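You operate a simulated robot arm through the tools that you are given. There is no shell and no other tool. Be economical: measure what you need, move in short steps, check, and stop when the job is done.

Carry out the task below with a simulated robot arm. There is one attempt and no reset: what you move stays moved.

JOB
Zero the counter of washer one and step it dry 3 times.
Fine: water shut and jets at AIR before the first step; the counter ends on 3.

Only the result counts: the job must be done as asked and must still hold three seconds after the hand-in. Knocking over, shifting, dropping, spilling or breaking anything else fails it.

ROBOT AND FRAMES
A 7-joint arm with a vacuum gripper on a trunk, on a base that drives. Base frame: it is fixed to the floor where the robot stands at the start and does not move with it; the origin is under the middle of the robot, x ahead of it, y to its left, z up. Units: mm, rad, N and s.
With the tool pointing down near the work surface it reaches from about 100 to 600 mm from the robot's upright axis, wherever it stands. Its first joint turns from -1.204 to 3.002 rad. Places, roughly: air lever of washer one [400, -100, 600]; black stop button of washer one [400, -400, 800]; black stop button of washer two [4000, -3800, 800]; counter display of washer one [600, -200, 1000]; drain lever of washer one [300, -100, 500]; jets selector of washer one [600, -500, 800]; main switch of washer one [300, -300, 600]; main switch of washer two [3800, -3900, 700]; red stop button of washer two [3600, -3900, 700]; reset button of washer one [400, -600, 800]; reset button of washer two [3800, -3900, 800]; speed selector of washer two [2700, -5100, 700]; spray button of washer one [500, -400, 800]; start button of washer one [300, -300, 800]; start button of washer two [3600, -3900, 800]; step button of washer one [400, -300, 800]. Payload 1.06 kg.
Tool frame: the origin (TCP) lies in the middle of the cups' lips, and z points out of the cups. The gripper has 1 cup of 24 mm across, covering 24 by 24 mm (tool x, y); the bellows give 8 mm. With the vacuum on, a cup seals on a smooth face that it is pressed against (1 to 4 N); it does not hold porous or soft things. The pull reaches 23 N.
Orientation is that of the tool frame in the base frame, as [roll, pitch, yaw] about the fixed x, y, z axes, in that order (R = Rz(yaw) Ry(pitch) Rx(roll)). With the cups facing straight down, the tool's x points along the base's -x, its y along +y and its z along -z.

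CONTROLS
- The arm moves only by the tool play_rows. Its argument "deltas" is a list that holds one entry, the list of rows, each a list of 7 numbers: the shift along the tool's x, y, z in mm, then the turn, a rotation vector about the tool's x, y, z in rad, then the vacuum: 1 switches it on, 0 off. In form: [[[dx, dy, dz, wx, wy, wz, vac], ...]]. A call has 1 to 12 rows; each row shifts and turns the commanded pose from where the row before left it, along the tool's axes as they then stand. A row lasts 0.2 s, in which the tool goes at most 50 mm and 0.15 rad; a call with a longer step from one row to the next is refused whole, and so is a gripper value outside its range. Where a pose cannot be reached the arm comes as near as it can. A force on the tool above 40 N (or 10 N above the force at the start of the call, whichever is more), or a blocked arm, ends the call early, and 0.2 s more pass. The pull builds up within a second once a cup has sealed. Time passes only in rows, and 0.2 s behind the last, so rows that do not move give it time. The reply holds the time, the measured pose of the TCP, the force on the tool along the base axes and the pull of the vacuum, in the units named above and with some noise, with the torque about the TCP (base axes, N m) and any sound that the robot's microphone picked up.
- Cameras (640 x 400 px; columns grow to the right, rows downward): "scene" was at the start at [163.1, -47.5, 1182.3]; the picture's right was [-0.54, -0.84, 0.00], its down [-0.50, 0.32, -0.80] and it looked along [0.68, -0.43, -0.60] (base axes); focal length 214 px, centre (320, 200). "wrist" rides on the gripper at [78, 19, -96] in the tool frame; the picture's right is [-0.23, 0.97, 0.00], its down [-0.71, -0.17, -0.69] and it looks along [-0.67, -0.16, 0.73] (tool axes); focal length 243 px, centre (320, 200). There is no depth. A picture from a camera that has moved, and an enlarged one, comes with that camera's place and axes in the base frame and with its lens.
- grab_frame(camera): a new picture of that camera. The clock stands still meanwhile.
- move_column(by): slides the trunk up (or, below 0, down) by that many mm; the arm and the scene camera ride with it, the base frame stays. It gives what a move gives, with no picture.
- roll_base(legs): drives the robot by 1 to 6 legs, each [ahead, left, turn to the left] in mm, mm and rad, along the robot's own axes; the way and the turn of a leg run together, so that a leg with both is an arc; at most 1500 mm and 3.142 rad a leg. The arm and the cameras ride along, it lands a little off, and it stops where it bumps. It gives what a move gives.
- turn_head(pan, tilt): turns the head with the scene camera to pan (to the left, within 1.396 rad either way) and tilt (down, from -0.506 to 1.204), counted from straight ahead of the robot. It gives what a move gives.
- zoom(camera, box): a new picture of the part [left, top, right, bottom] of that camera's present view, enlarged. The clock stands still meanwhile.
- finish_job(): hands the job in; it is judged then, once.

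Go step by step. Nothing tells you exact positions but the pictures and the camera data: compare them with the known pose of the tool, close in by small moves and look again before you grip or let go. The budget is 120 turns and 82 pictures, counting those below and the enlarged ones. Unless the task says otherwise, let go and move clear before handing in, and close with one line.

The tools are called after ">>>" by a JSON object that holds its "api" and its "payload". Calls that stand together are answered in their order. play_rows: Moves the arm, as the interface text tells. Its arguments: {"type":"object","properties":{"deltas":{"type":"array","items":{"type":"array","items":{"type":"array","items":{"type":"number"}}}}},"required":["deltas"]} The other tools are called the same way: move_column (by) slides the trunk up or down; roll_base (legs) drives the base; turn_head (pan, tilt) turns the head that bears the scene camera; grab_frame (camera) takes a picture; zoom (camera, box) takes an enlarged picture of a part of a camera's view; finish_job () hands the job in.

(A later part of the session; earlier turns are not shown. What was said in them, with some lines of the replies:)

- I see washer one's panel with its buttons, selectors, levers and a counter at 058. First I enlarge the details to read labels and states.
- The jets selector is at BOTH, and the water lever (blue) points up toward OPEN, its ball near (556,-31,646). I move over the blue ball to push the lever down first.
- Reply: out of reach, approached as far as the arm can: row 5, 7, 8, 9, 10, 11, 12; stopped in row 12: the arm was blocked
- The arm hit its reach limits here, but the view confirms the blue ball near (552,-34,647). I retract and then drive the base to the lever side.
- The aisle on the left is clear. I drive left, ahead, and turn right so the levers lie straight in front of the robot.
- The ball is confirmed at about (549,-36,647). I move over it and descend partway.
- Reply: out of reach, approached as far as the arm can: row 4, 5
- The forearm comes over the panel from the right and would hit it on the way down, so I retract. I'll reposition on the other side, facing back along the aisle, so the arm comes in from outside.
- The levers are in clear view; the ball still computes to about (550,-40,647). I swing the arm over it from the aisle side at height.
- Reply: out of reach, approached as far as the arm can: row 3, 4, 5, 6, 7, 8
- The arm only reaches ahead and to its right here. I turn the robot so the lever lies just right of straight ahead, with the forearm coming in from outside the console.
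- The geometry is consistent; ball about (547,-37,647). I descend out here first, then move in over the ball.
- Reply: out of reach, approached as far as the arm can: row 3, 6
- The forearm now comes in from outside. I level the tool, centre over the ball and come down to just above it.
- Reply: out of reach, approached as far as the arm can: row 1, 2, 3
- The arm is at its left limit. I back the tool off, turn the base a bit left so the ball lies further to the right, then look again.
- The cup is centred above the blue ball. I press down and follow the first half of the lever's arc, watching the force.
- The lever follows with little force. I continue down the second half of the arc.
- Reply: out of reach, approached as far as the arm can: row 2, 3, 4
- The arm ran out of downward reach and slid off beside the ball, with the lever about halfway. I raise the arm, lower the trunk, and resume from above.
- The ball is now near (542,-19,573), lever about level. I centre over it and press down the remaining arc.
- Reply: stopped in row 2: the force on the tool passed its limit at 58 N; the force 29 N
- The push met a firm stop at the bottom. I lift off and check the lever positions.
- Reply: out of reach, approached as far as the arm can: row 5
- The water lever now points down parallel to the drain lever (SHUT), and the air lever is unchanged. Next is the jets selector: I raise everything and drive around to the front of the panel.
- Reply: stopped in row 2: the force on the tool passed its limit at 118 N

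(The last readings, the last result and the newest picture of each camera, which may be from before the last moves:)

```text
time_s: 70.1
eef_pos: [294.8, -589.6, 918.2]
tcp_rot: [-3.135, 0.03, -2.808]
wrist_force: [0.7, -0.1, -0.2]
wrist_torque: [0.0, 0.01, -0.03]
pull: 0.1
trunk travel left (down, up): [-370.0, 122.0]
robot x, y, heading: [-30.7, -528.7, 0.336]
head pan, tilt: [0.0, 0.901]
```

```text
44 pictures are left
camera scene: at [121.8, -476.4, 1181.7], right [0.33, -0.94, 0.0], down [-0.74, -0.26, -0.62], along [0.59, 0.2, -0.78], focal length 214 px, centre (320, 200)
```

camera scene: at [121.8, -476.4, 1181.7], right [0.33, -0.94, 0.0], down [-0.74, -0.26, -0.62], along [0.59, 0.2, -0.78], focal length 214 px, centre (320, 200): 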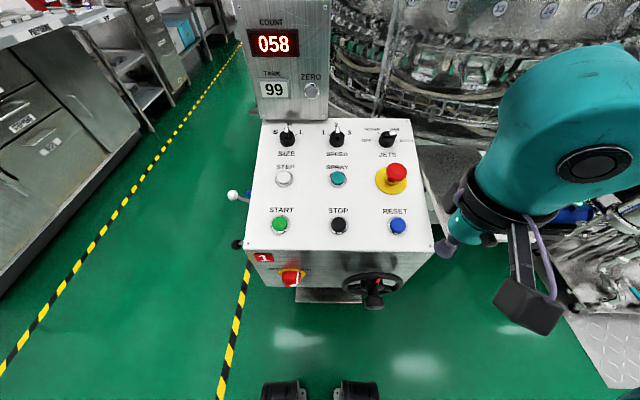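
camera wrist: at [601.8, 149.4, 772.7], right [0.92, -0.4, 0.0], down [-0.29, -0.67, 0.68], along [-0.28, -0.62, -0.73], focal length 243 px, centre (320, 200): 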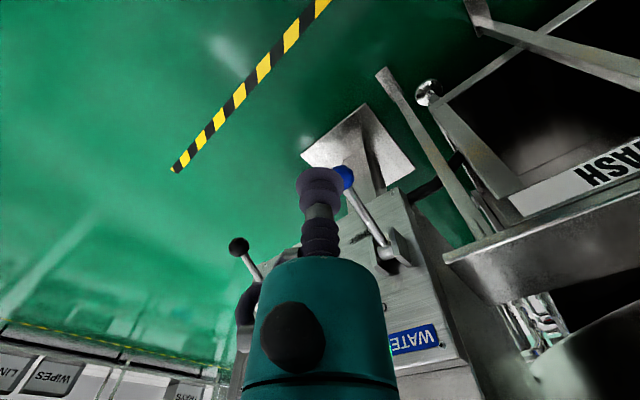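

I have a good frontal view now: counter 058, jets knob around (670,-494,813). I close in moderately, keeping clear of the handwheel.

>>> {"api": "roll_base", "payload": {"legs": [[0, 0, -0.06], [60, -60, 0], [50, 0, 0]]}}

>>> {"api": "grab_frame", "payload": {"camera": "scene"}}

>>> {"api": "grab_frame", "payload": {"camera": "wrist"}}

```text
time_s: 72.3
eef_pos: [412.8, -636.5, 918.5]
tcp_rot: [-3.132, 0.029, -2.867]
wrist_force: [0.7, 0.7, 0.3]
wrist_torque: [0.0, 0.02, 0.03]
pull: 0.1
trunk travel left (down, up): [-370.0, 122.0]
robot x, y, heading: [93.1, -555.4, 0.276]
head pan, tilt: [0.0, 0.901]
```

```text
43 pictures are left
camera scene: at [248.0, -513.8, 1181.6], right [0.27, -0.96, 0.0], down [-0.75, -0.21, -0.62], along [0.6, 0.17, -0.78], focal length 214 px, centre (320, 200)
```

scene: 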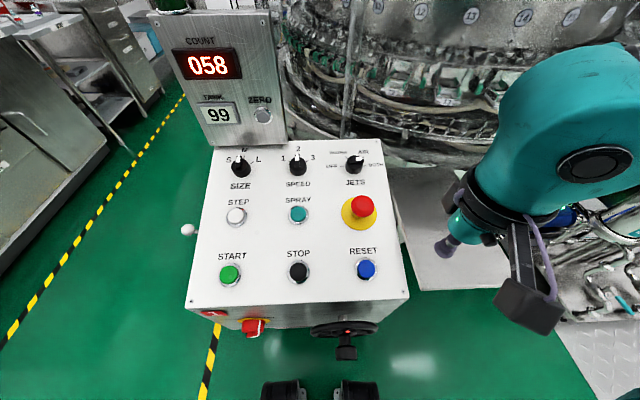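

```text
42 pictures are left
camera wrist: at [328.5, -640.2, 1012.4], right [-0.04, 1.0, 0.0], down [0.71, 0.03, 0.71], along [0.71, 0.03, -0.71], focal length 243 px, centre (320, 200)
```

wrist: 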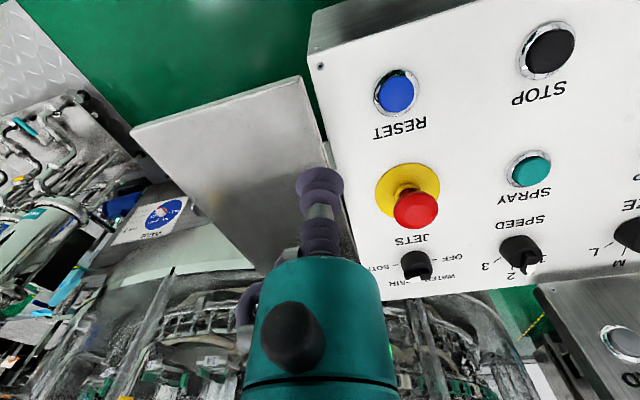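

I zoom in on the jets selector to see the pointer and marks precisely.

>>> {"api": "zoom", "payload": {"camera": "scene", "box": [315, 135, 395, 190]}}

>>> {"api": "zoom", "payload": {"camera": "wrist", "box": [350, 220, 480, 310]}}

```text
7.27 times, centred on (355, 162) of scene
camera zoom: at [248.0, -513.8, 1181.6], right [0.27, -0.96, 0.0], down [-0.75, -0.21, -0.62], along [0.6, 0.17, -0.78], focal length 1560 px, centre (66, 473)
```

zoom: 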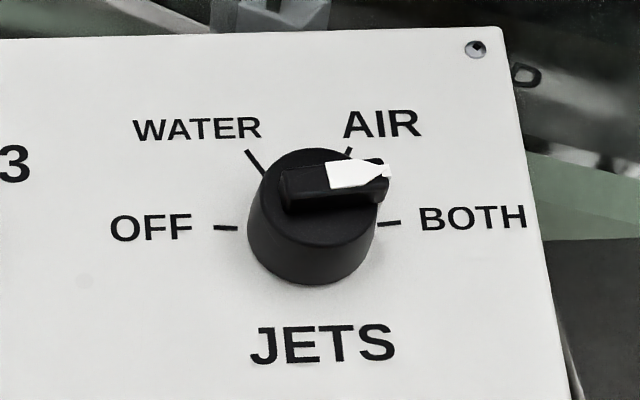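

```text
4.44 times, centred on (415, 265) of wrist
camera zoom: at [328.5, -640.2, 1012.4], right [-0.04, 1.0, 0.0], down [0.71, 0.03, 0.71], along [0.71, 0.03, -0.71], focal length 1078 px, centre (-102, -89)
```

zoom: 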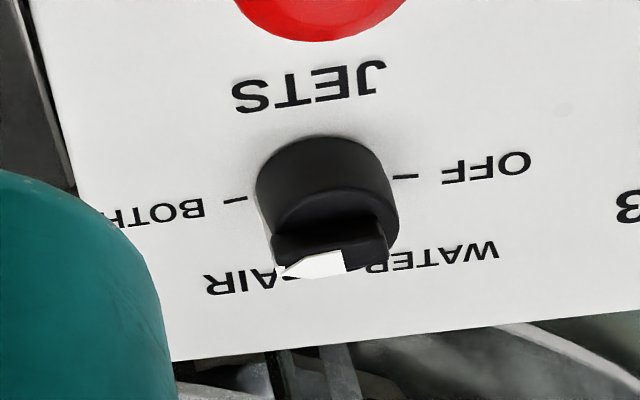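

The selector is a 4-position knob with 60° spacing, now at BOTH (3 o'clock); AIR is at 1 o'clock. I tilt the tool square to the panel and move above the knob.

>>> {"api": "play_rows", "payload": {"deltas": [[[0, 0, 0, 0, -0.14, 0, 0], [0, 0, 0, 0, -0.14, 0, 0], [-44, 16, 0, 0, 0, 0, 0], [-44, 16, 0, 0, 0, 0, 0], [-44, 16, 0, 0, 0, 0, 0], [-43, 15, 0, 0, 0, 0, 0], [-43, 15, 0, 0, 0, 0, 0], [0, 0, 30, 0, 0, 0, 0], [0, 0, 30, 0, 0, 0, 0], [0, 0, 0, 0, 0, 0, 0]]]}}

>>> {"api": "grab_frame", "payload": {"camera": "wrist"}}

>>> {"api": "grab_frame", "payload": {"camera": "scene"}}

```text
time_s: 74.5
eef_pos: [618.9, -501.3, 928.1]
tcp_rot: [-3.134, 0.307, -2.866]
wrist_force: [0.5, 0.3, 0.2]
wrist_torque: [0.02, 0.02, 0.0]
pull: 0.1
out of reach, approached as far as the arm can: row 2, 9
trunk travel left (down, up): [-370.0, 122.0]
robot x, y, heading: [92.9, -561.0, 0.278]
head pan, tilt: [0.0, 0.901]
```

```text
39 pictures are left
camera wrist: at [513.7, -511.9, 996.1], right [-0.05, 1.0, 0.06], down [0.49, -0.03, 0.87], along [0.87, 0.07, -0.49], focal length 243 px, centre (320, 200)
```

wrist: 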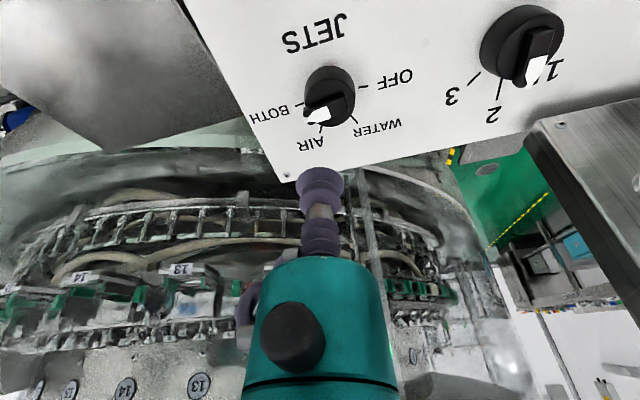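

```text
38 pictures are left
camera scene: at [247.3, -514.1, 1181.7], right [0.27, -0.96, 0.0], down [-0.75, -0.21, -0.62], along [0.6, 0.17, -0.78], focal length 214 px, centre (320, 200)
```

scene: 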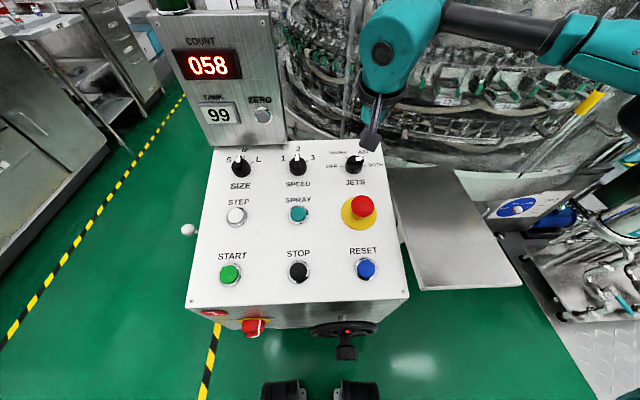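

Triangulation puts the knob top at about (639,-490,835). I come down to the operator side of the pointer's tip, staying about 20 mm above.

>>> {"api": "play_rows", "payload": {"deltas": [[[15, -4, 0, 0, 0, 0, 0], [15, -4, 0, 0, 0, 0, 0], [0, 0, 35, 0, 0, 0, 0], [0, 0, 35, 0, 0, 0, 0], [0, 0, 0, 0, 0, 0, 0]]]}}

>>> {"api": "grab_frame", "payload": {"camera": "wrist"}}

>>> {"api": "zoom", "payload": {"camera": "scene", "box": [295, 105, 415, 205]}}

```text
time_s: 75.7
eef_pos: [615.6, -513.0, 854.2]
tcp_rot: [-3.133, 0.31, -2.864]
wrist_force: [0.5, -0.1, -0.7]
wrist_torque: [0.02, 0.03, 0.0]
pull: 0.1
trunk travel left (down, up): [-370.0, 122.0]
robot x, y, heading: [93.8, -554.6, 0.271]
head pan, tilt: [0.0, 0.901]
```

```text
37 pictures are left
camera wrist: at [509.0, -523.1, 921.6], right [-0.05, 1.0, 0.06], down [0.49, -0.03, 0.87], along [0.87, 0.07, -0.49], focal length 243 px, centre (320, 200)
```

wrist: 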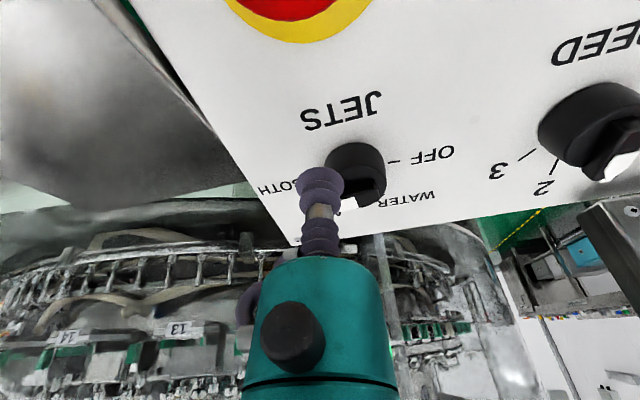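

```text
4.00 times, centred on (355, 155) of scene
camera zoom: at [247.3, -514.0, 1181.7], right [0.27, -0.96, 0.0], down [-0.75, -0.21, -0.62], along [0.6, 0.17, -0.78], focal length 858 px, centre (180, 380)
```

zoom: 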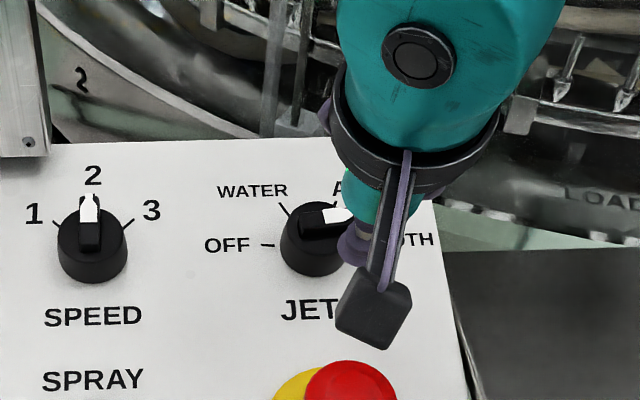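

The cup sits downslope and right of the knob as intended. I lower it in small steps to beside the bar.

>>> {"api": "play_rows", "payload": {"deltas": [[[0, 0, 10, 0, 0, 0, 0], [0, 0, 8, 0, 0, 0, 0], [0, 0, 4, 0, 0, 0, 0], [0, 0, 0, 0, 0, 0, 0]]]}}

>>> {"api": "zoom", "payload": {"camera": "wrist", "box": [260, 110, 440, 230]}}

>>> {"api": "zoom", "payload": {"camera": "scene", "box": [315, 125, 395, 185]}}

```text
time_s: 76.7
eef_pos: [622.1, -511.7, 832.0]
tcp_rot: [-3.131, 0.309, -2.864]
wrist_force: [-0.8, -0.2, 0.8]
wrist_torque: [0.02, 0.01, 0.03]
pull: 0.2
trunk travel left (down, up): [-370.0, 122.0]
robot x, y, heading: [96.7, -556.2, 0.281]
head pan, tilt: [0.0, 0.901]
```

```text
3.33 times, centred on (350, 170) of wrist
camera zoom: at [515.6, -521.1, 900.3], right [-0.05, 1.0, 0.06], down [0.49, -0.03, 0.87], along [0.87, 0.07, -0.49], focal length 809 px, centre (220, 300)
```

zoom: 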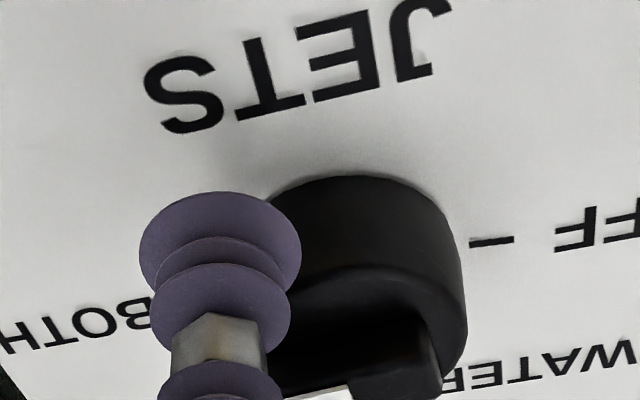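

```text
6.67 times, centred on (355, 155) of scene
camera zoom: at [247.3, -514.0, 1181.7], right [0.27, -0.96, 0.0], down [-0.75, -0.21, -0.62], along [0.6, 0.17, -0.78], focal length 1430 px, centre (87, 500)
```

zoom: 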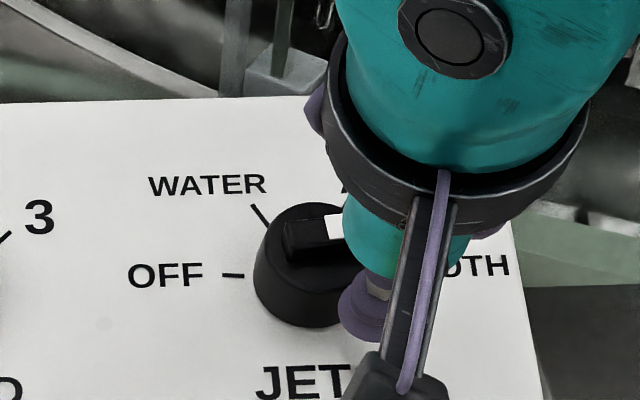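

The cup lip is level with the knob's body top, just outside it. I raise it 5 mm and push the pointer's tip upslope along an arc, then check.

>>> {"api": "play_rows", "payload": {"deltas": [[[0, 0, -5, 0, 0, 0, 0], [-9, 5, 0, 0, 0, 0, 0], [-5.3, -4.4, 0, 0, 0, 0, 0], [-5.2, -3.2, 0, 0, 0, 0, 0], [0, 0, 0, 0, 0, 0, 0]]]}}

>>> {"api": "zoom", "payload": {"camera": "scene", "box": [315, 125, 395, 185]}}

```text
time_s: 77.9
eef_pos: [638.9, -509.6, 843.2]
tcp_rot: [-3.132, 0.308, -2.864]
wrist_force: [-0.2, -0.6, 0.0]
wrist_torque: [-0.01, 0.01, 0.02]
pull: 0.1
trunk travel left (down, up): [-370.0, 122.0]
robot x, y, heading: [95.1, -555.6, 0.278]
head pan, tilt: [0.0, 0.901]
```

```text
6.67 times, centred on (355, 155) of scene
camera zoom: at [247.3, -514.0, 1181.7], right [0.27, -0.96, 0.0], down [-0.75, -0.21, -0.62], along [0.6, 0.17, -0.78], focal length 1430 px, centre (87, 500)
```

zoom: 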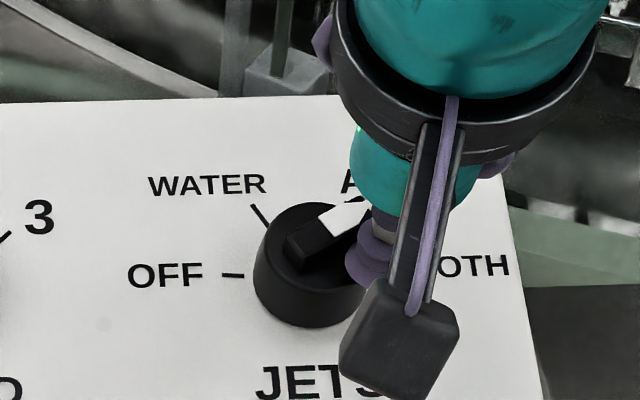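

The pointer is rotating as planned. I continue along the arc toward AIR.

>>> {"api": "play_rows", "payload": {"deltas": [[[-6, -1.7, 0, 0, 0, 0, 0], [-5, 0, 0, 0, 0, 0, 0], [0, 0, 0, 0, 0, 0, 0]]]}}

>>> {"api": "zoom", "payload": {"camera": "scene", "box": [315, 125, 395, 185]}}

```text
time_s: 78.7
eef_pos: [648.9, -512.2, 845.5]
tcp_rot: [-3.134, 0.312, -2.863]
wrist_force: [1.0, -0.3, -0.1]
wrist_torque: [0.0, -0.03, 0.03]
pull: 0.0
out of reach, approached as far as the arm can: row 2
trunk travel left (down, up): [-370.0, 122.0]
robot x, y, heading: [95.7, -555.9, 0.276]
head pan, tilt: [0.0, 0.901]
```

```text
6.67 times, centred on (355, 155) of scene
camera zoom: at [247.4, -513.9, 1181.7], right [0.27, -0.96, 0.0], down [-0.75, -0.21, -0.62], along [0.6, 0.17, -0.78], focal length 1430 px, centre (87, 500)
```

zoom: 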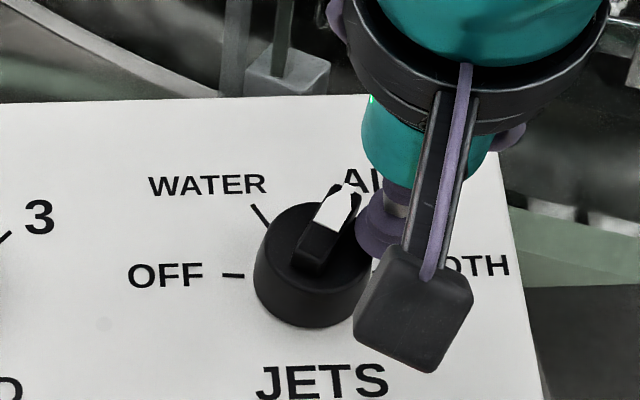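

The pointer now lines up with AIR. I retreat to the right and up, then verify.

>>> {"api": "play_rows", "payload": {"deltas": [[[0, -6, 0, 0, 0, 0, 0], [0, 0, -30, 0, 0, 0, 0], [0, 0, -40, 0, 0, 0, 0], [40, -20, 0, 0, 0, 0, 0], [40, -20, 0, 0, 0, 0, 0]]]}}

>>> {"api": "zoom", "payload": {"camera": "scene", "box": [315, 125, 395, 185]}}

>>> {"api": "grab_frame", "payload": {"camera": "wrist"}}

```text
time_s: 79.9
eef_pos: [567.8, -577.9, 889.3]
tcp_rot: [-3.134, 0.309, -2.866]
wrist_force: [-0.8, -0.7, 0.4]
wrist_torque: [0.0, 0.02, 0.01]
pull: 0.1
trunk travel left (down, up): [-370.0, 122.0]
robot x, y, heading: [92.9, -551.4, 0.277]
head pan, tilt: [0.0, 0.901]
```

```text
6.67 times, centred on (355, 155) of scene
camera zoom: at [247.1, -514.1, 1181.7], right [0.27, -0.96, 0.0], down [-0.75, -0.21, -0.62], along [0.6, 0.17, -0.78], focal length 1430 px, centre (87, 500)
```

zoom: 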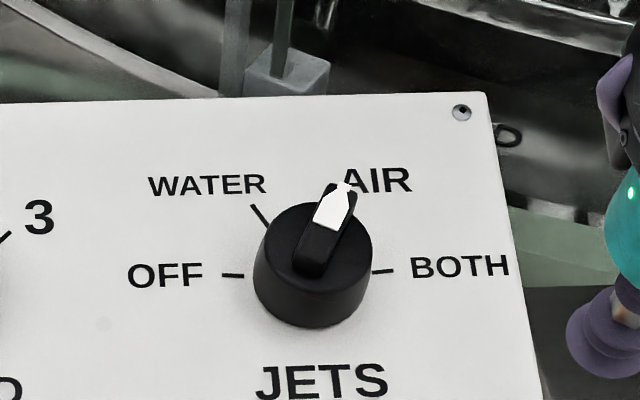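

```text
30 pictures are left
camera wrist: at [461.4, -588.2, 957.4], right [-0.05, 1.0, 0.06], down [0.49, -0.03, 0.87], along [0.87, 0.07, -0.49], focal length 243 px, centre (320, 200)
```

wrist: 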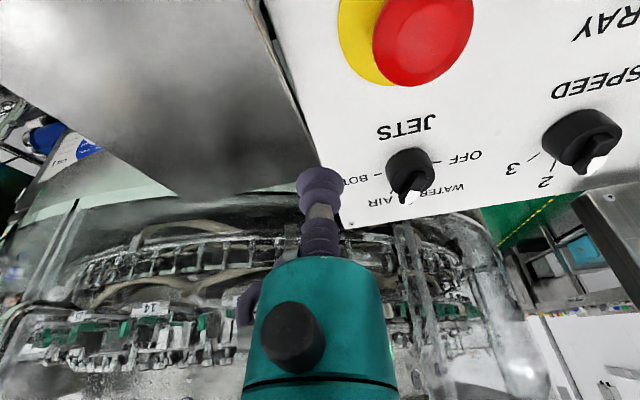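

Jets is confirmed at AIR. Next is ZERO: I pull the arm back slightly, shift the base left in front of the display, and pitch the tool forward.

>>> {"api": "play_rows", "payload": {"deltas": [[[30, 0, -35, 0, 0, 0, 0], [40, 0, -30, 0, 0, 0, 0], [40, 0, -20, 0, 0, 0, 0]]]}}

>>> {"api": "roll_base", "payload": {"legs": [[-20, 0, 0], [0, 280, 0]]}}

>>> {"api": "play_rows", "payload": {"deltas": [[[0, 0, 0, 0, -0.148, 0, 0], [0, 0, 0, 0, -0.148, 0, 0], [0, 0, 0, 0, -0.148, 0, 0], [0, 0, 0, 0, -0.148, 0, 0], [0, 0, 0, 0, -0.148, 0, 0], [0, 0, 0, 0, -0.148, 0, 0], [0, 0, 0, 0, 0, 0, 0]]]}}

>>> {"api": "grab_frame", "payload": {"camera": "wrist"}}

>>> {"api": "grab_frame", "payload": {"camera": "scene"}}

```text
time_s: 80.7
eef_pos: [444.1, -615.6, 936.3]
tcp_rot: [-3.132, 0.309, -2.866]
wrist_force: [0.5, 0.3, 0.4]
wrist_torque: [-0.01, -0.02, 0.01]
pull: 0.1
trunk travel left (down, up): [-370.0, 122.0]
robot x, y, heading: [94.0, -559.4, 0.275]
head pan, tilt: [0.0, 0.901]
```

```text
time_s: 84.1
eef_pos: [348.0, -346.9, 937.5]
tcp_rot: [-3.133, 0.31, -2.861]
wrist_force: [0.0, -0.2, 0.3]
wrist_torque: [-0.01, 0.03, -0.02]
pull: 0.1
trunk travel left (down, up): [-370.0, 122.0]
robot x, y, heading: [-4.8, -288.3, 0.28]
head pan, tilt: [0.0, 0.901]
```

```text
time_s: 85.7
eef_pos: [463.9, -352.9, 976.7]
tcp_rot: [-3.123, 1.098, -2.851]
wrist_force: [-0.3, 0.6, 0.2]
wrist_torque: [0.0, -0.03, -0.01]
pull: 0.2
out of reach, approached as far as the arm can: row 2, 3, 4, 5, 6
trunk travel left (down, up): [-370.0, 122.0]
robot x, y, heading: [-5.1, -283.9, 0.282]
head pan, tilt: [0.0, 0.901]
```

```text
29 pictures are left
camera wrist: at [341.4, -368.2, 950.8], right [-0.16, 0.97, 0.2], down [-0.23, -0.24, 0.94], along [0.96, 0.11, 0.26], focal length 243 px, centre (320, 200)
```

wrist: 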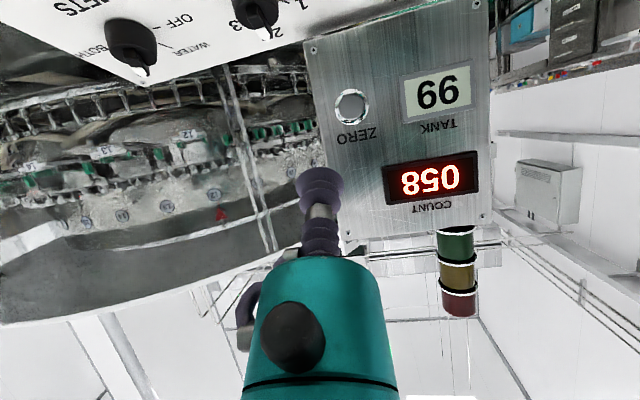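

```text
28 pictures are left
camera scene: at [150.1, -246.7, 1181.8], right [0.28, -0.96, 0.0], down [-0.75, -0.22, -0.62], along [0.6, 0.17, -0.78], focal length 214 px, centre (320, 200)
```

scene: 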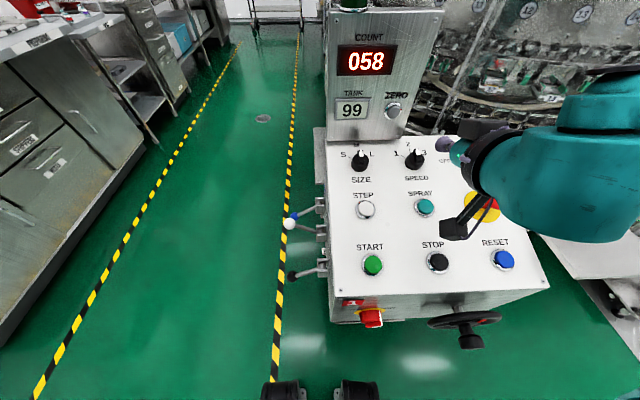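

ZERO lies at about (617,-279,933). The tool now points forward and slightly down; I move to 50 mm in front of it.

>>> {"api": "play_rows", "payload": {"deltas": [[[-18, 14, 0, 0, 0, 0, 0], [-18, 13, 0, 0, 0, 0, 0], [0, 0, 40, 0, 0, 0, 0], [0, 0, 40, 0, 0, 0, 0], [0, 0, 0, 0, 0, 0, 0]]]}}

>>> {"api": "grab_frame", "payload": {"camera": "wrist"}}

```text
time_s: 86.9
eef_pos: [542.2, -300.9, 974.7]
tcp_rot: [-3.125, 1.098, -2.848]
wrist_force: [-0.3, -0.8, -0.1]
wrist_torque: [0.0, 0.01, 0.02]
pull: 0.1
trunk travel left (down, up): [-370.0, 122.0]
robot x, y, heading: [-0.1, -289.1, 0.282]
head pan, tilt: [0.0, 0.901]
```

```text
27 pictures are left
camera wrist: at [419.2, -316.1, 949.7], right [-0.16, 0.97, 0.2], down [-0.23, -0.24, 0.94], along [0.96, 0.11, 0.26], focal length 243 px, centre (320, 200)
```

wrist: 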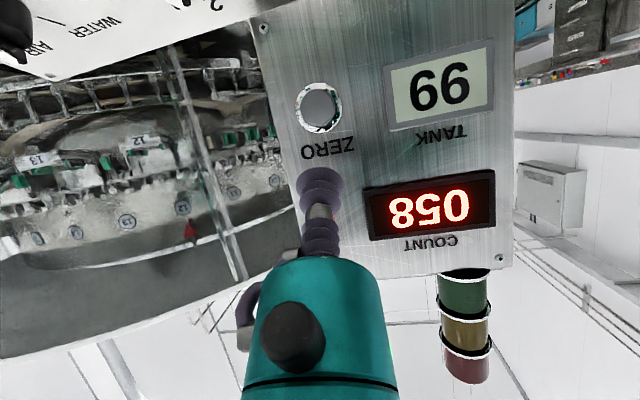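

Nearly on axis with ZERO, about 90 mm away. I advance to near contact, then press gently.

>>> {"api": "play_rows", "payload": {"deltas": [[[3.5, 0, 40, 0, 0, 0, 0], [0, 0, 35, 0, 0, 0, 0], [0, 0, 8, 0, 0, 0, 0], [0, 0, 5, 0, 0, 0, 0], [0, 0, 5, 0, 0, 0, 0], [0, 0, 4, 0, 0, 0, 0], [0, 0, 0, 0, 0, 0, 0]]]}}

>>> {"api": "grab_frame", "payload": {"camera": "wrist"}}

```text
time_s: 88.5
eef_pos: [622.3, -279.5, 926.2]
tcp_rot: [-3.124, 1.098, -2.848]
wrist_force: [-2.7, -0.5, 0.8]
wrist_torque: [0.01, -0.04, -0.03]
pull: 0.2
trunk travel left (down, up): [-370.0, 122.0]
robot x, y, heading: [-1.3, -291.4, 0.28]
head pan, tilt: [0.0, 0.901]
heard: click
```

```text
26 pictures are left
camera wrist: at [500.0, -295.1, 900.5], right [-0.16, 0.97, 0.2], down [-0.23, -0.24, 0.94], along [0.96, 0.11, 0.26], focal length 243 px, centre (320, 200)
```

wrist: 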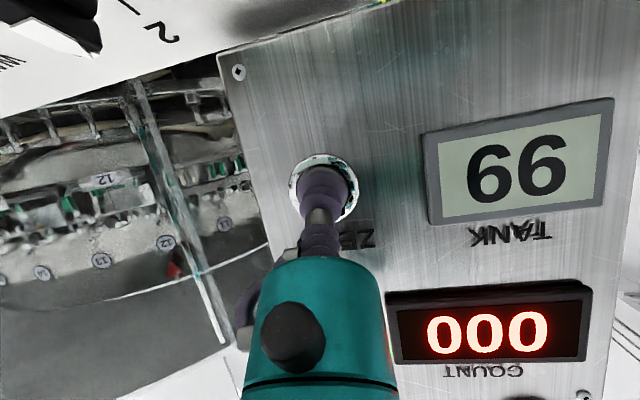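

The counter reads 000. I back out, pitch the tool back to the panel's slope, and move above the STEP button.

>>> {"api": "play_rows", "payload": {"deltas": [[[0, 0, -30, 0, 0, 0, 0], [0, 0, -45, 0, 0, 0, 0], [0, 0, -45, 0, 0, 0, 0], [0, 0, -20, 0, 0, 0, 0], [0, 0, 0, 0, 0.132, 0, 0], [0, 0, 0, 0, 0.132, 0, 0], [0, 0, 0, 0, 0.132, 0, 0], [0, 0, 0, 0, 0.132, 0, 0], [0, 0, 0, 0, 0.132, 0, 0], [0, 0, 0, 0, 0.13, 0, 0]]]}}

>>> {"api": "grab_frame", "payload": {"camera": "wrist"}}

>>> {"api": "grab_frame", "payload": {"camera": "scene"}}

```text
time_s: 90.7
eef_pos: [503.2, -312.5, 988.9]
tcp_rot: [-3.134, 0.308, -2.86]
wrist_force: [0.1, -0.6, -0.6]
wrist_torque: [-0.01, 0.01, -0.03]
pull: 0.1
trunk travel left (down, up): [-370.0, 122.0]
robot x, y, heading: [-5.1, -287.9, 0.28]
head pan, tilt: [0.0, 0.901]
```

```text
25 pictures are left
camera wrist: at [396.4, -323.4, 1056.6], right [-0.05, 1.0, 0.06], down [0.5, -0.03, 0.87], along [0.87, 0.08, -0.49], focal length 243 px, centre (320, 200)
```

wrist: 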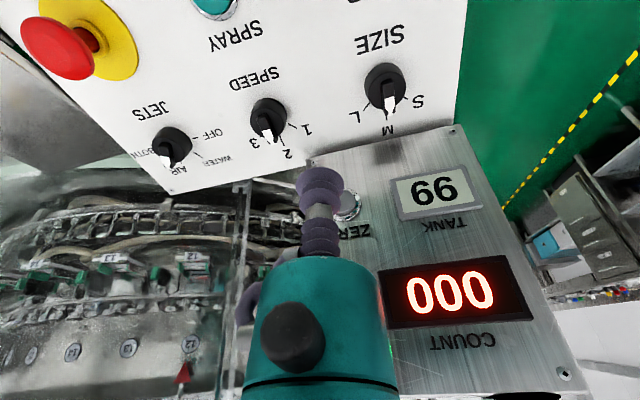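

```text
24 pictures are left
camera scene: at [150.5, -245.7, 1181.7], right [0.28, -0.96, 0.0], down [-0.75, -0.22, -0.62], along [0.6, 0.17, -0.78], focal length 214 px, centre (320, 200)
```

scene: 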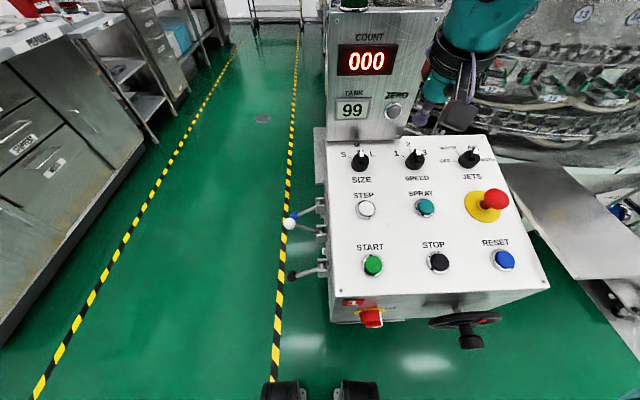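

>>> {"api": "play_rows", "payload": {"deltas": [[[32, 18, 0, 0, 0, 0, 0], [32, 18, 0, 0, 0, 0, 0], [30, 18, 0, 0, 0, 0, 0], [0, 0, 45, 0, 0, 0, 0], [0, 0, 45, 0, 0, 0, 0], [0, 0, 36, 0, 0, 0, 0], [0, 0, 0, 0, 0, 0, 0]]]}}

>>> {"api": "grab_frame", "payload": {"camera": "wrist"}}

>>> {"api": "zoom", "payload": {"camera": "scene", "box": [270, 140, 430, 260]}}

```text
time_s: 92.3
eef_pos: [437.7, -272.8, 842.1]
tcp_rot: [-3.134, 0.31, -2.863]
wrist_force: [-0.7, 0.3, 0.6]
wrist_torque: [-0.02, 0.0, -0.01]
pull: 0.2
trunk travel left (down, up): [-370.0, 122.0]
robot x, y, heading: [-2.9, -290.5, 0.28]
head pan, tilt: [0.0, 0.901]
```

```text
23 pictures are left
camera wrist: at [331.4, -283.3, 909.8], right [-0.05, 1.0, 0.06], down [0.49, -0.03, 0.87], along [0.87, 0.08, -0.49], focal length 243 px, centre (320, 200)
```

wrist: 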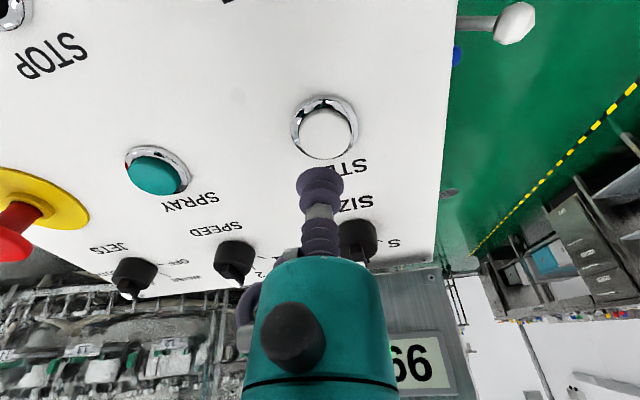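

```text
3.33 times, centred on (350, 200) of scene
camera zoom: at [150.3, -245.7, 1181.7], right [0.28, -0.96, 0.0], down [-0.75, -0.22, -0.62], along [0.6, 0.17, -0.78], focal length 715 px, centre (220, 200)
```

zoom: 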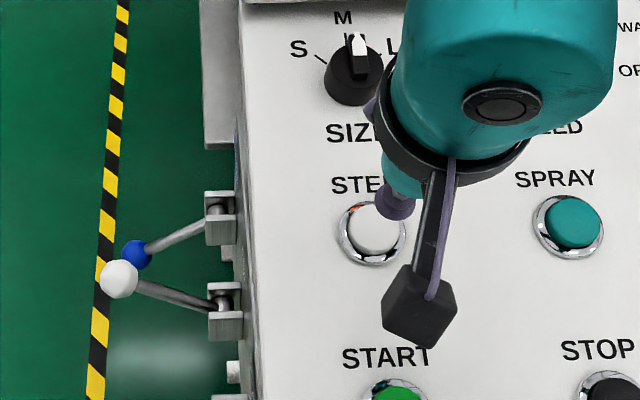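

The blue lever is clearly down and STEP is just below the cup (about 66 mm). I press once gently and release, then read the counter.

>>> {"api": "play_rows", "payload": {"deltas": [[[-5, 0, 42, 0, 0, 0, 0], [0, 0, 15, 0, 0, 0, 0], [0, 0, 5, 0, 0, 0, 0], [0, 0, 5, 0, 0, 0, 0], [0, 0, 4, 0, 0, 0, 0], [0, 0, 4, 0, 0, 0, 0], [0, 0, 0, 0, 0, 0, 0]]]}}

>>> {"api": "grab_frame", "payload": {"camera": "scene"}}

```text
time_s: 93.4
eef_pos: [459.6, -267.7, 785.9]
tcp_rot: [3.141, 0.319, -2.865]
wrist_force: [-12.3, -8.5, 27.9]
wrist_torque: [0.12, 0.04, -0.01]
pull: 0.0
trunk travel left (down, up): [-370.0, 122.0]
robot x, y, heading: [-2.8, -292.0, 0.281]
head pan, tilt: [0.0, 0.901]
heard: click
stopped in row 5: the force on the tool passed its limit at 44 N (the readings are from after the stop); the commanded pose is now the measured one
```

```text
21 pictures are left
camera scene: at [145.4, -247.8, 1182.7], right [0.28, -0.96, 0.0], down [-0.75, -0.21, -0.62], along [0.6, 0.17, -0.78], focal length 214 px, centre (320, 200)
```

scene: 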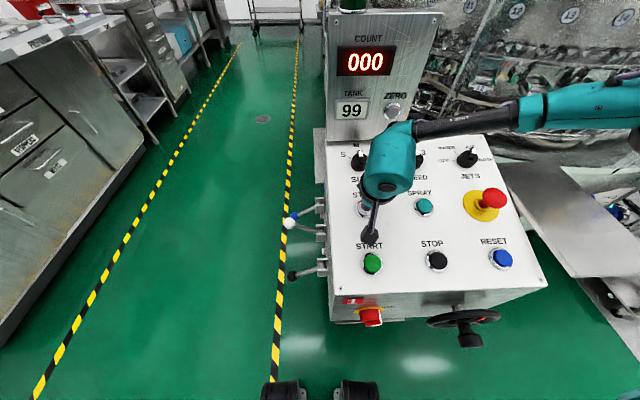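

A click was heard but the display still shows 000; it may count on release or after the movement. I release and check.

>>> {"api": "play_rows", "payload": {"deltas": [[[0, 0, -12, 0, 0, 0, 0], [0, 0, -13, 0, 0, 0, 0], [0, 0, 0, 0, 0, 0, 0], [0, 0, 0, 0, 0, 0, 0], [0, 0, 0, 0, 0, 0, 0]]]}}

>>> {"api": "grab_frame", "payload": {"camera": "scene"}}

```text
time_s: 94.6
eef_pos: [454.9, -268.2, 805.7]
tcp_rot: [-3.139, 0.311, -2.863]
wrist_force: [0.1, 1.0, 0.1]
wrist_torque: [0.01, -0.02, 0.0]
pull: 0.1
trunk travel left (down, up): [-370.0, 122.0]
robot x, y, heading: [-2.9, -290.3, 0.279]
head pan, tilt: [0.0, 0.901]
```

```text
20 pictures are left
camera scene: at [150.1, -245.9, 1181.7], right [0.28, -0.96, 0.0], down [-0.75, -0.22, -0.62], along [0.6, 0.17, -0.78], focal length 214 px, centre (320, 200)
```

scene: 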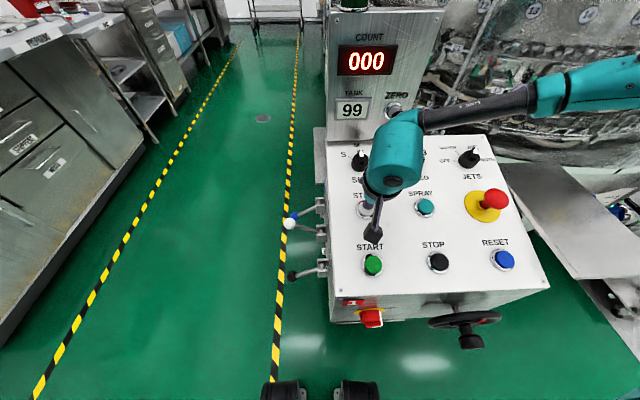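

>>> {"api": "play_rows", "payload": {"deltas": [[[0, 0, 0, 0, 0, 0, 0], [0, 0, 0, 0, 0, 0, 0], [0, 0, 0, 0, 0, 0, 0], [0, 0, 0, 0, 0, 0, 0], [0, 0, 0, 0, 0, 0, 0], [0, 0, 0, 0, 0, 0, 0], [0, 0, 0, 0, 0, 0, 0], [0, 0, 0, 0, 0, 0, 0], [0, 0, -40, 0, 0, 0, 0], [0, -30, -30, 0, 0, 0, 0], [0, -40, 0, 0, 0, 0, 0]]]}}

>>> {"api": "turn_head", "payload": {"pan": 0.0, "tilt": 0.5}}

>>> {"api": "grab_frame", "payload": {"camera": "scene"}}

```text
time_s: 97.0
eef_pos: [454.0, -342.3, 868.7]
tcp_rot: [-3.137, 0.31, -2.862]
wrist_force: [1.0, -0.8, -0.1]
wrist_torque: [0.0, -0.01, 0.0]
pull: 0.0
trunk travel left (down, up): [-370.0, 122.0]
robot x, y, heading: [-6.6, -288.7, 0.277]
head pan, tilt: [0.0, 0.901]
```

```text
time_s: 97.9
eef_pos: [453.1, -339.4, 869.9]
tcp_rot: [-3.138, 0.31, -2.862]
wrist_force: [-0.5, -0.4, -0.6]
wrist_torque: [0.02, 0.0, 0.03]
pull: 0.0
trunk travel left (down, up): [-370.0, 122.0]
robot x, y, heading: [-0.2, -290.8, 0.279]
head pan, tilt: [0.0, 0.499]
```

```text
19 pictures are left
camera scene: at [165.0, -241.6, 1215.5], right [0.28, -0.96, 0.0], down [-0.46, -0.13, -0.88], along [0.84, 0.24, -0.48], focal length 214 px, centre (320, 200)
```

scene: 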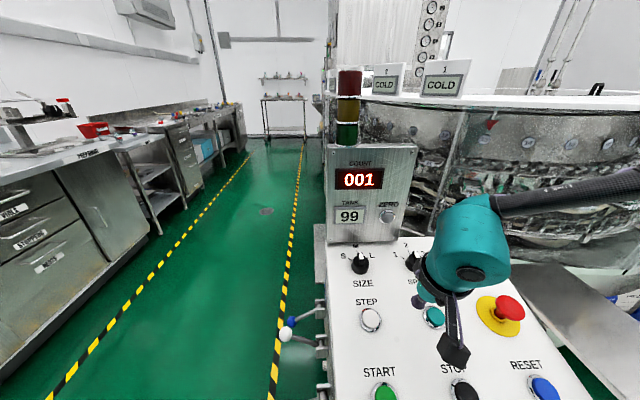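

The counter now reads 001, so a step takes a few seconds to complete. I go back over STEP, press a second time, release and wait.

>>> {"api": "play_rows", "payload": {"deltas": [[[0, 40, 0, 0, 0, 0, 0], [0, 30, 30, 0, 0, 0, 0], [0, 0, 36, 0, 0, 0, 0], [0, 0, 0, 0, 0, 0, 0]]]}}

>>> {"api": "play_rows", "payload": {"deltas": [[[0, 0, 6, 0, 0, 0, 0], [0, 0, 5, 0, 0, 0, 0], [0, 0, 4, 0, 0, 0, 0], [0, 0, 3, 0, 0, 0, 0], [0, 0, -10, 0, 0, 0, 0], [0, 0, -12, 0, 0, 0, 0], [0, 0, 0, 0, 0, 0, 0]]]}}

>>> {"api": "play_rows", "payload": {"deltas": [[[0, 0, 0, 0, 0, 0, 0], [0, 0, 0, 0, 0, 0, 0], [0, 0, 0, 0, 0, 0, 0], [0, 0, 0, 0, 0, 0, 0], [0, 0, 0, 0, 0, 0, 0], [0, 0, 0, 0, 0, 0, 0], [0, 0, 0, 0, 0, 0, 0], [0, 0, 0, 0, 0, 0, 0], [0, 0, 0, 0, 0, 0, 0], [0, 0, 0, 0, 0, 0, 0], [0, 0, 0, 0, 0, 0, 0], [0, 0, 0, 0, 0, 0, 0]]]}}

>>> {"api": "play_rows", "payload": {"deltas": [[[0, 0, 0, 0, 0, 0, 0], [0, 0, 0, 0, 0, 0, 0], [0, 0, 0, 0, 0, 0, 0], [0, 0, 0, 0, 0, 0, 0], [0, 0, 0, 0, 0, 0, 0], [0, 0, 0, 0, 0, 0, 0], [0, 0, 0, 0, 0, 0, 0], [0, 0, 0, 0, 0, 0, 0], [0, 0, 0, 0, 0, 0, 0], [0, 0, 0, 0, 0, 0, 0], [0, 0, 0, 0, 0, 0, 0], [0, 0, 0, 0, 0, 0, 0]]]}}

>>> {"api": "grab_frame", "payload": {"camera": "scene"}}

```text
time_s: 98.9
eef_pos: [455.0, -269.2, 805.8]
tcp_rot: [-3.137, 0.311, -2.863]
wrist_force: [-0.2, 0.0, 0.7]
wrist_torque: [0.0, -0.02, -0.01]
pull: 0.1
trunk travel left (down, up): [-370.0, 122.0]
robot x, y, heading: [-1.6, -289.3, 0.279]
head pan, tilt: [0.0, 0.499]
```

```text
time_s: 100.5
eef_pos: [453.0, -269.4, 811.7]
tcp_rot: [-3.139, 0.311, -2.863]
wrist_force: [0.4, 0.0, -0.6]
wrist_torque: [0.02, 0.02, 0.0]
pull: 0.1
trunk travel left (down, up): [-370.0, 122.0]
robot x, y, heading: [-5.2, -292.4, 0.279]
head pan, tilt: [0.0, 0.499]
heard: click
```

```text
time_s: 103.1
eef_pos: [453.6, -268.4, 811.5]
tcp_rot: [-3.139, 0.312, -2.862]
wrist_force: [-0.1, -0.5, -0.4]
wrist_torque: [0.03, 0.02, -0.01]
pull: 0.1
trunk travel left (down, up): [-370.0, 122.0]
robot x, y, heading: [-5.1, -287.3, 0.279]
head pan, tilt: [0.0, 0.499]
```

```text
time_s: 105.7
eef_pos: [453.0, -269.0, 812.6]
tcp_rot: [-3.139, 0.31, -2.862]
wrist_force: [1.2, -0.4, 0.0]
wrist_torque: [-0.06, 0.0, 0.03]
pull: 0.0
trunk travel left (down, up): [-370.0, 122.0]
robot x, y, heading: [-4.2, -291.2, 0.276]
head pan, tilt: [0.0, 0.499]
```

```text
18 pictures are left
camera scene: at [165.0, -241.6, 1215.6], right [0.28, -0.96, 0.0], down [-0.46, -0.13, -0.88], along [0.84, 0.24, -0.48], focal length 214 px, centre (320, 200)
```

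scene: 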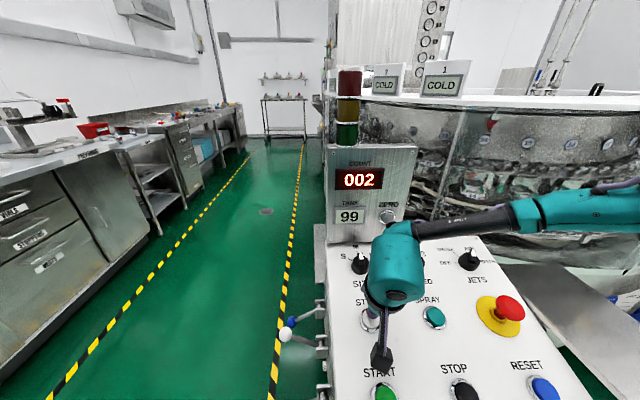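

The counter reads 002. I press the third and last time, release, back away and wait.

>>> {"api": "play_rows", "payload": {"deltas": [[[0, 0, 10, 0, 0, 0, 0], [0, 0, 5, 0, 0, 0, 0], [0, 0, 4, 0, 0, 0, 0], [0, 0, 3, 0, 0, 0, 0], [0, 0, -10, 0, 0, 0, 0], [0, 0, -12, 0, 0, 0, 0], [0, 0, 0, 0, 0, 0, 0]]]}}

>>> {"api": "play_rows", "payload": {"deltas": [[[0, 0, -40, 0, 0, 0, 0], [0, 0, -40, 0, 0, 0, 0], [20, 0, -20, 0, 0, 0, 0], [0, 0, 0, 0, 0, 0, 0], [0, 0, 0, 0, 0, 0, 0], [0, 0, 0, 0, 0, 0, 0], [0, 0, 0, 0, 0, 0, 0], [0, 0, 0, 0, 0, 0, 0], [0, 0, 0, 0, 0, 0, 0], [0, 0, 0, 0, 0, 0, 0], [0, 0, 0, 0, 0, 0, 0], [0, 0, 0, 0, 0, 0, 0]]]}}

>>> {"api": "play_rows", "payload": {"deltas": [[[0, 0, 0, 0, 0, 0, 0], [0, 0, 0, 0, 0, 0, 0], [0, 0, 0, 0, 0, 0, 0], [0, 0, 0, 0, 0, 0, 0], [0, 0, 0, 0, 0, 0, 0], [0, 0, 0, 0, 0, 0, 0], [0, 0, 0, 0, 0, 0, 0], [0, 0, 0, 0, 0, 0, 0], [0, 0, 0, 0, 0, 0, 0], [0, 0, 0, 0, 0, 0, 0], [0, 0, 0, 0, 0, 0, 0], [0, 0, 0, 0, 0, 0, 0]]]}}

>>> {"api": "grab_frame", "payload": {"camera": "scene"}}

```text
time_s: 107.3
eef_pos: [453.0, -269.2, 813.4]
tcp_rot: [-3.136, 0.311, -2.862]
wrist_force: [0.1, -0.2, -0.5]
wrist_torque: [0.02, -0.01, 0.02]
pull: 0.2
trunk travel left (down, up): [-370.0, 122.0]
robot x, y, heading: [-2.2, -290.1, 0.277]
head pan, tilt: [0.0, 0.499]
heard: click
```

```text
time_s: 109.9
eef_pos: [405.7, -284.5, 901.2]
tcp_rot: [-3.139, 0.312, -2.862]
wrist_force: [0.0, 0.4, 0.2]
wrist_torque: [-0.02, 0.01, 0.02]
pull: 0.0
trunk travel left (down, up): [-370.0, 122.0]
robot x, y, heading: [-4.1, -289.0, 0.281]
head pan, tilt: [0.0, 0.499]
```

```text
time_s: 112.5
eef_pos: [406.0, -283.7, 901.0]
tcp_rot: [-3.138, 0.31, -2.862]
wrist_force: [-0.1, 0.4, 0.5]
wrist_torque: [-0.03, -0.04, -0.02]
pull: 0.1
trunk travel left (down, up): [-370.0, 122.0]
robot x, y, heading: [-7.1, -290.9, 0.277]
head pan, tilt: [0.0, 0.499]
```

```text
17 pictures are left
camera scene: at [165.0, -241.6, 1215.6], right [0.28, -0.96, 0.0], down [-0.46, -0.13, -0.88], along [0.84, 0.24, -0.48], focal length 214 px, centre (320, 200)
```

scene: 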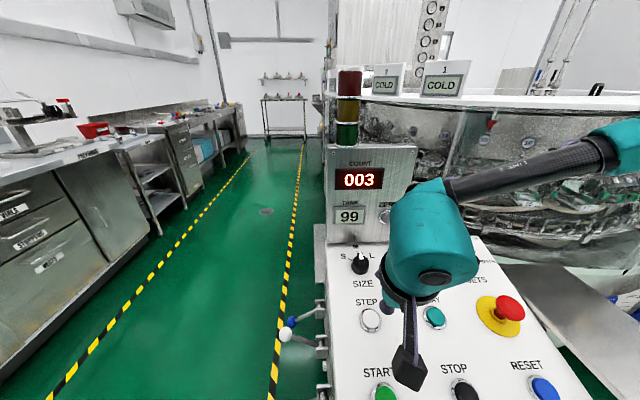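

The counter reads 003, the water lever is down, jets are at AIR, and the arm is clear. I hand the job in.

>>> {"api": "finish_job", "payload": {}}

```text
The job is handed in.
```

I zeroed washer one's counter and stepped it dry 3 times. The water lever was shut and the jets were on AIR before the first step, and the counter reads 003.
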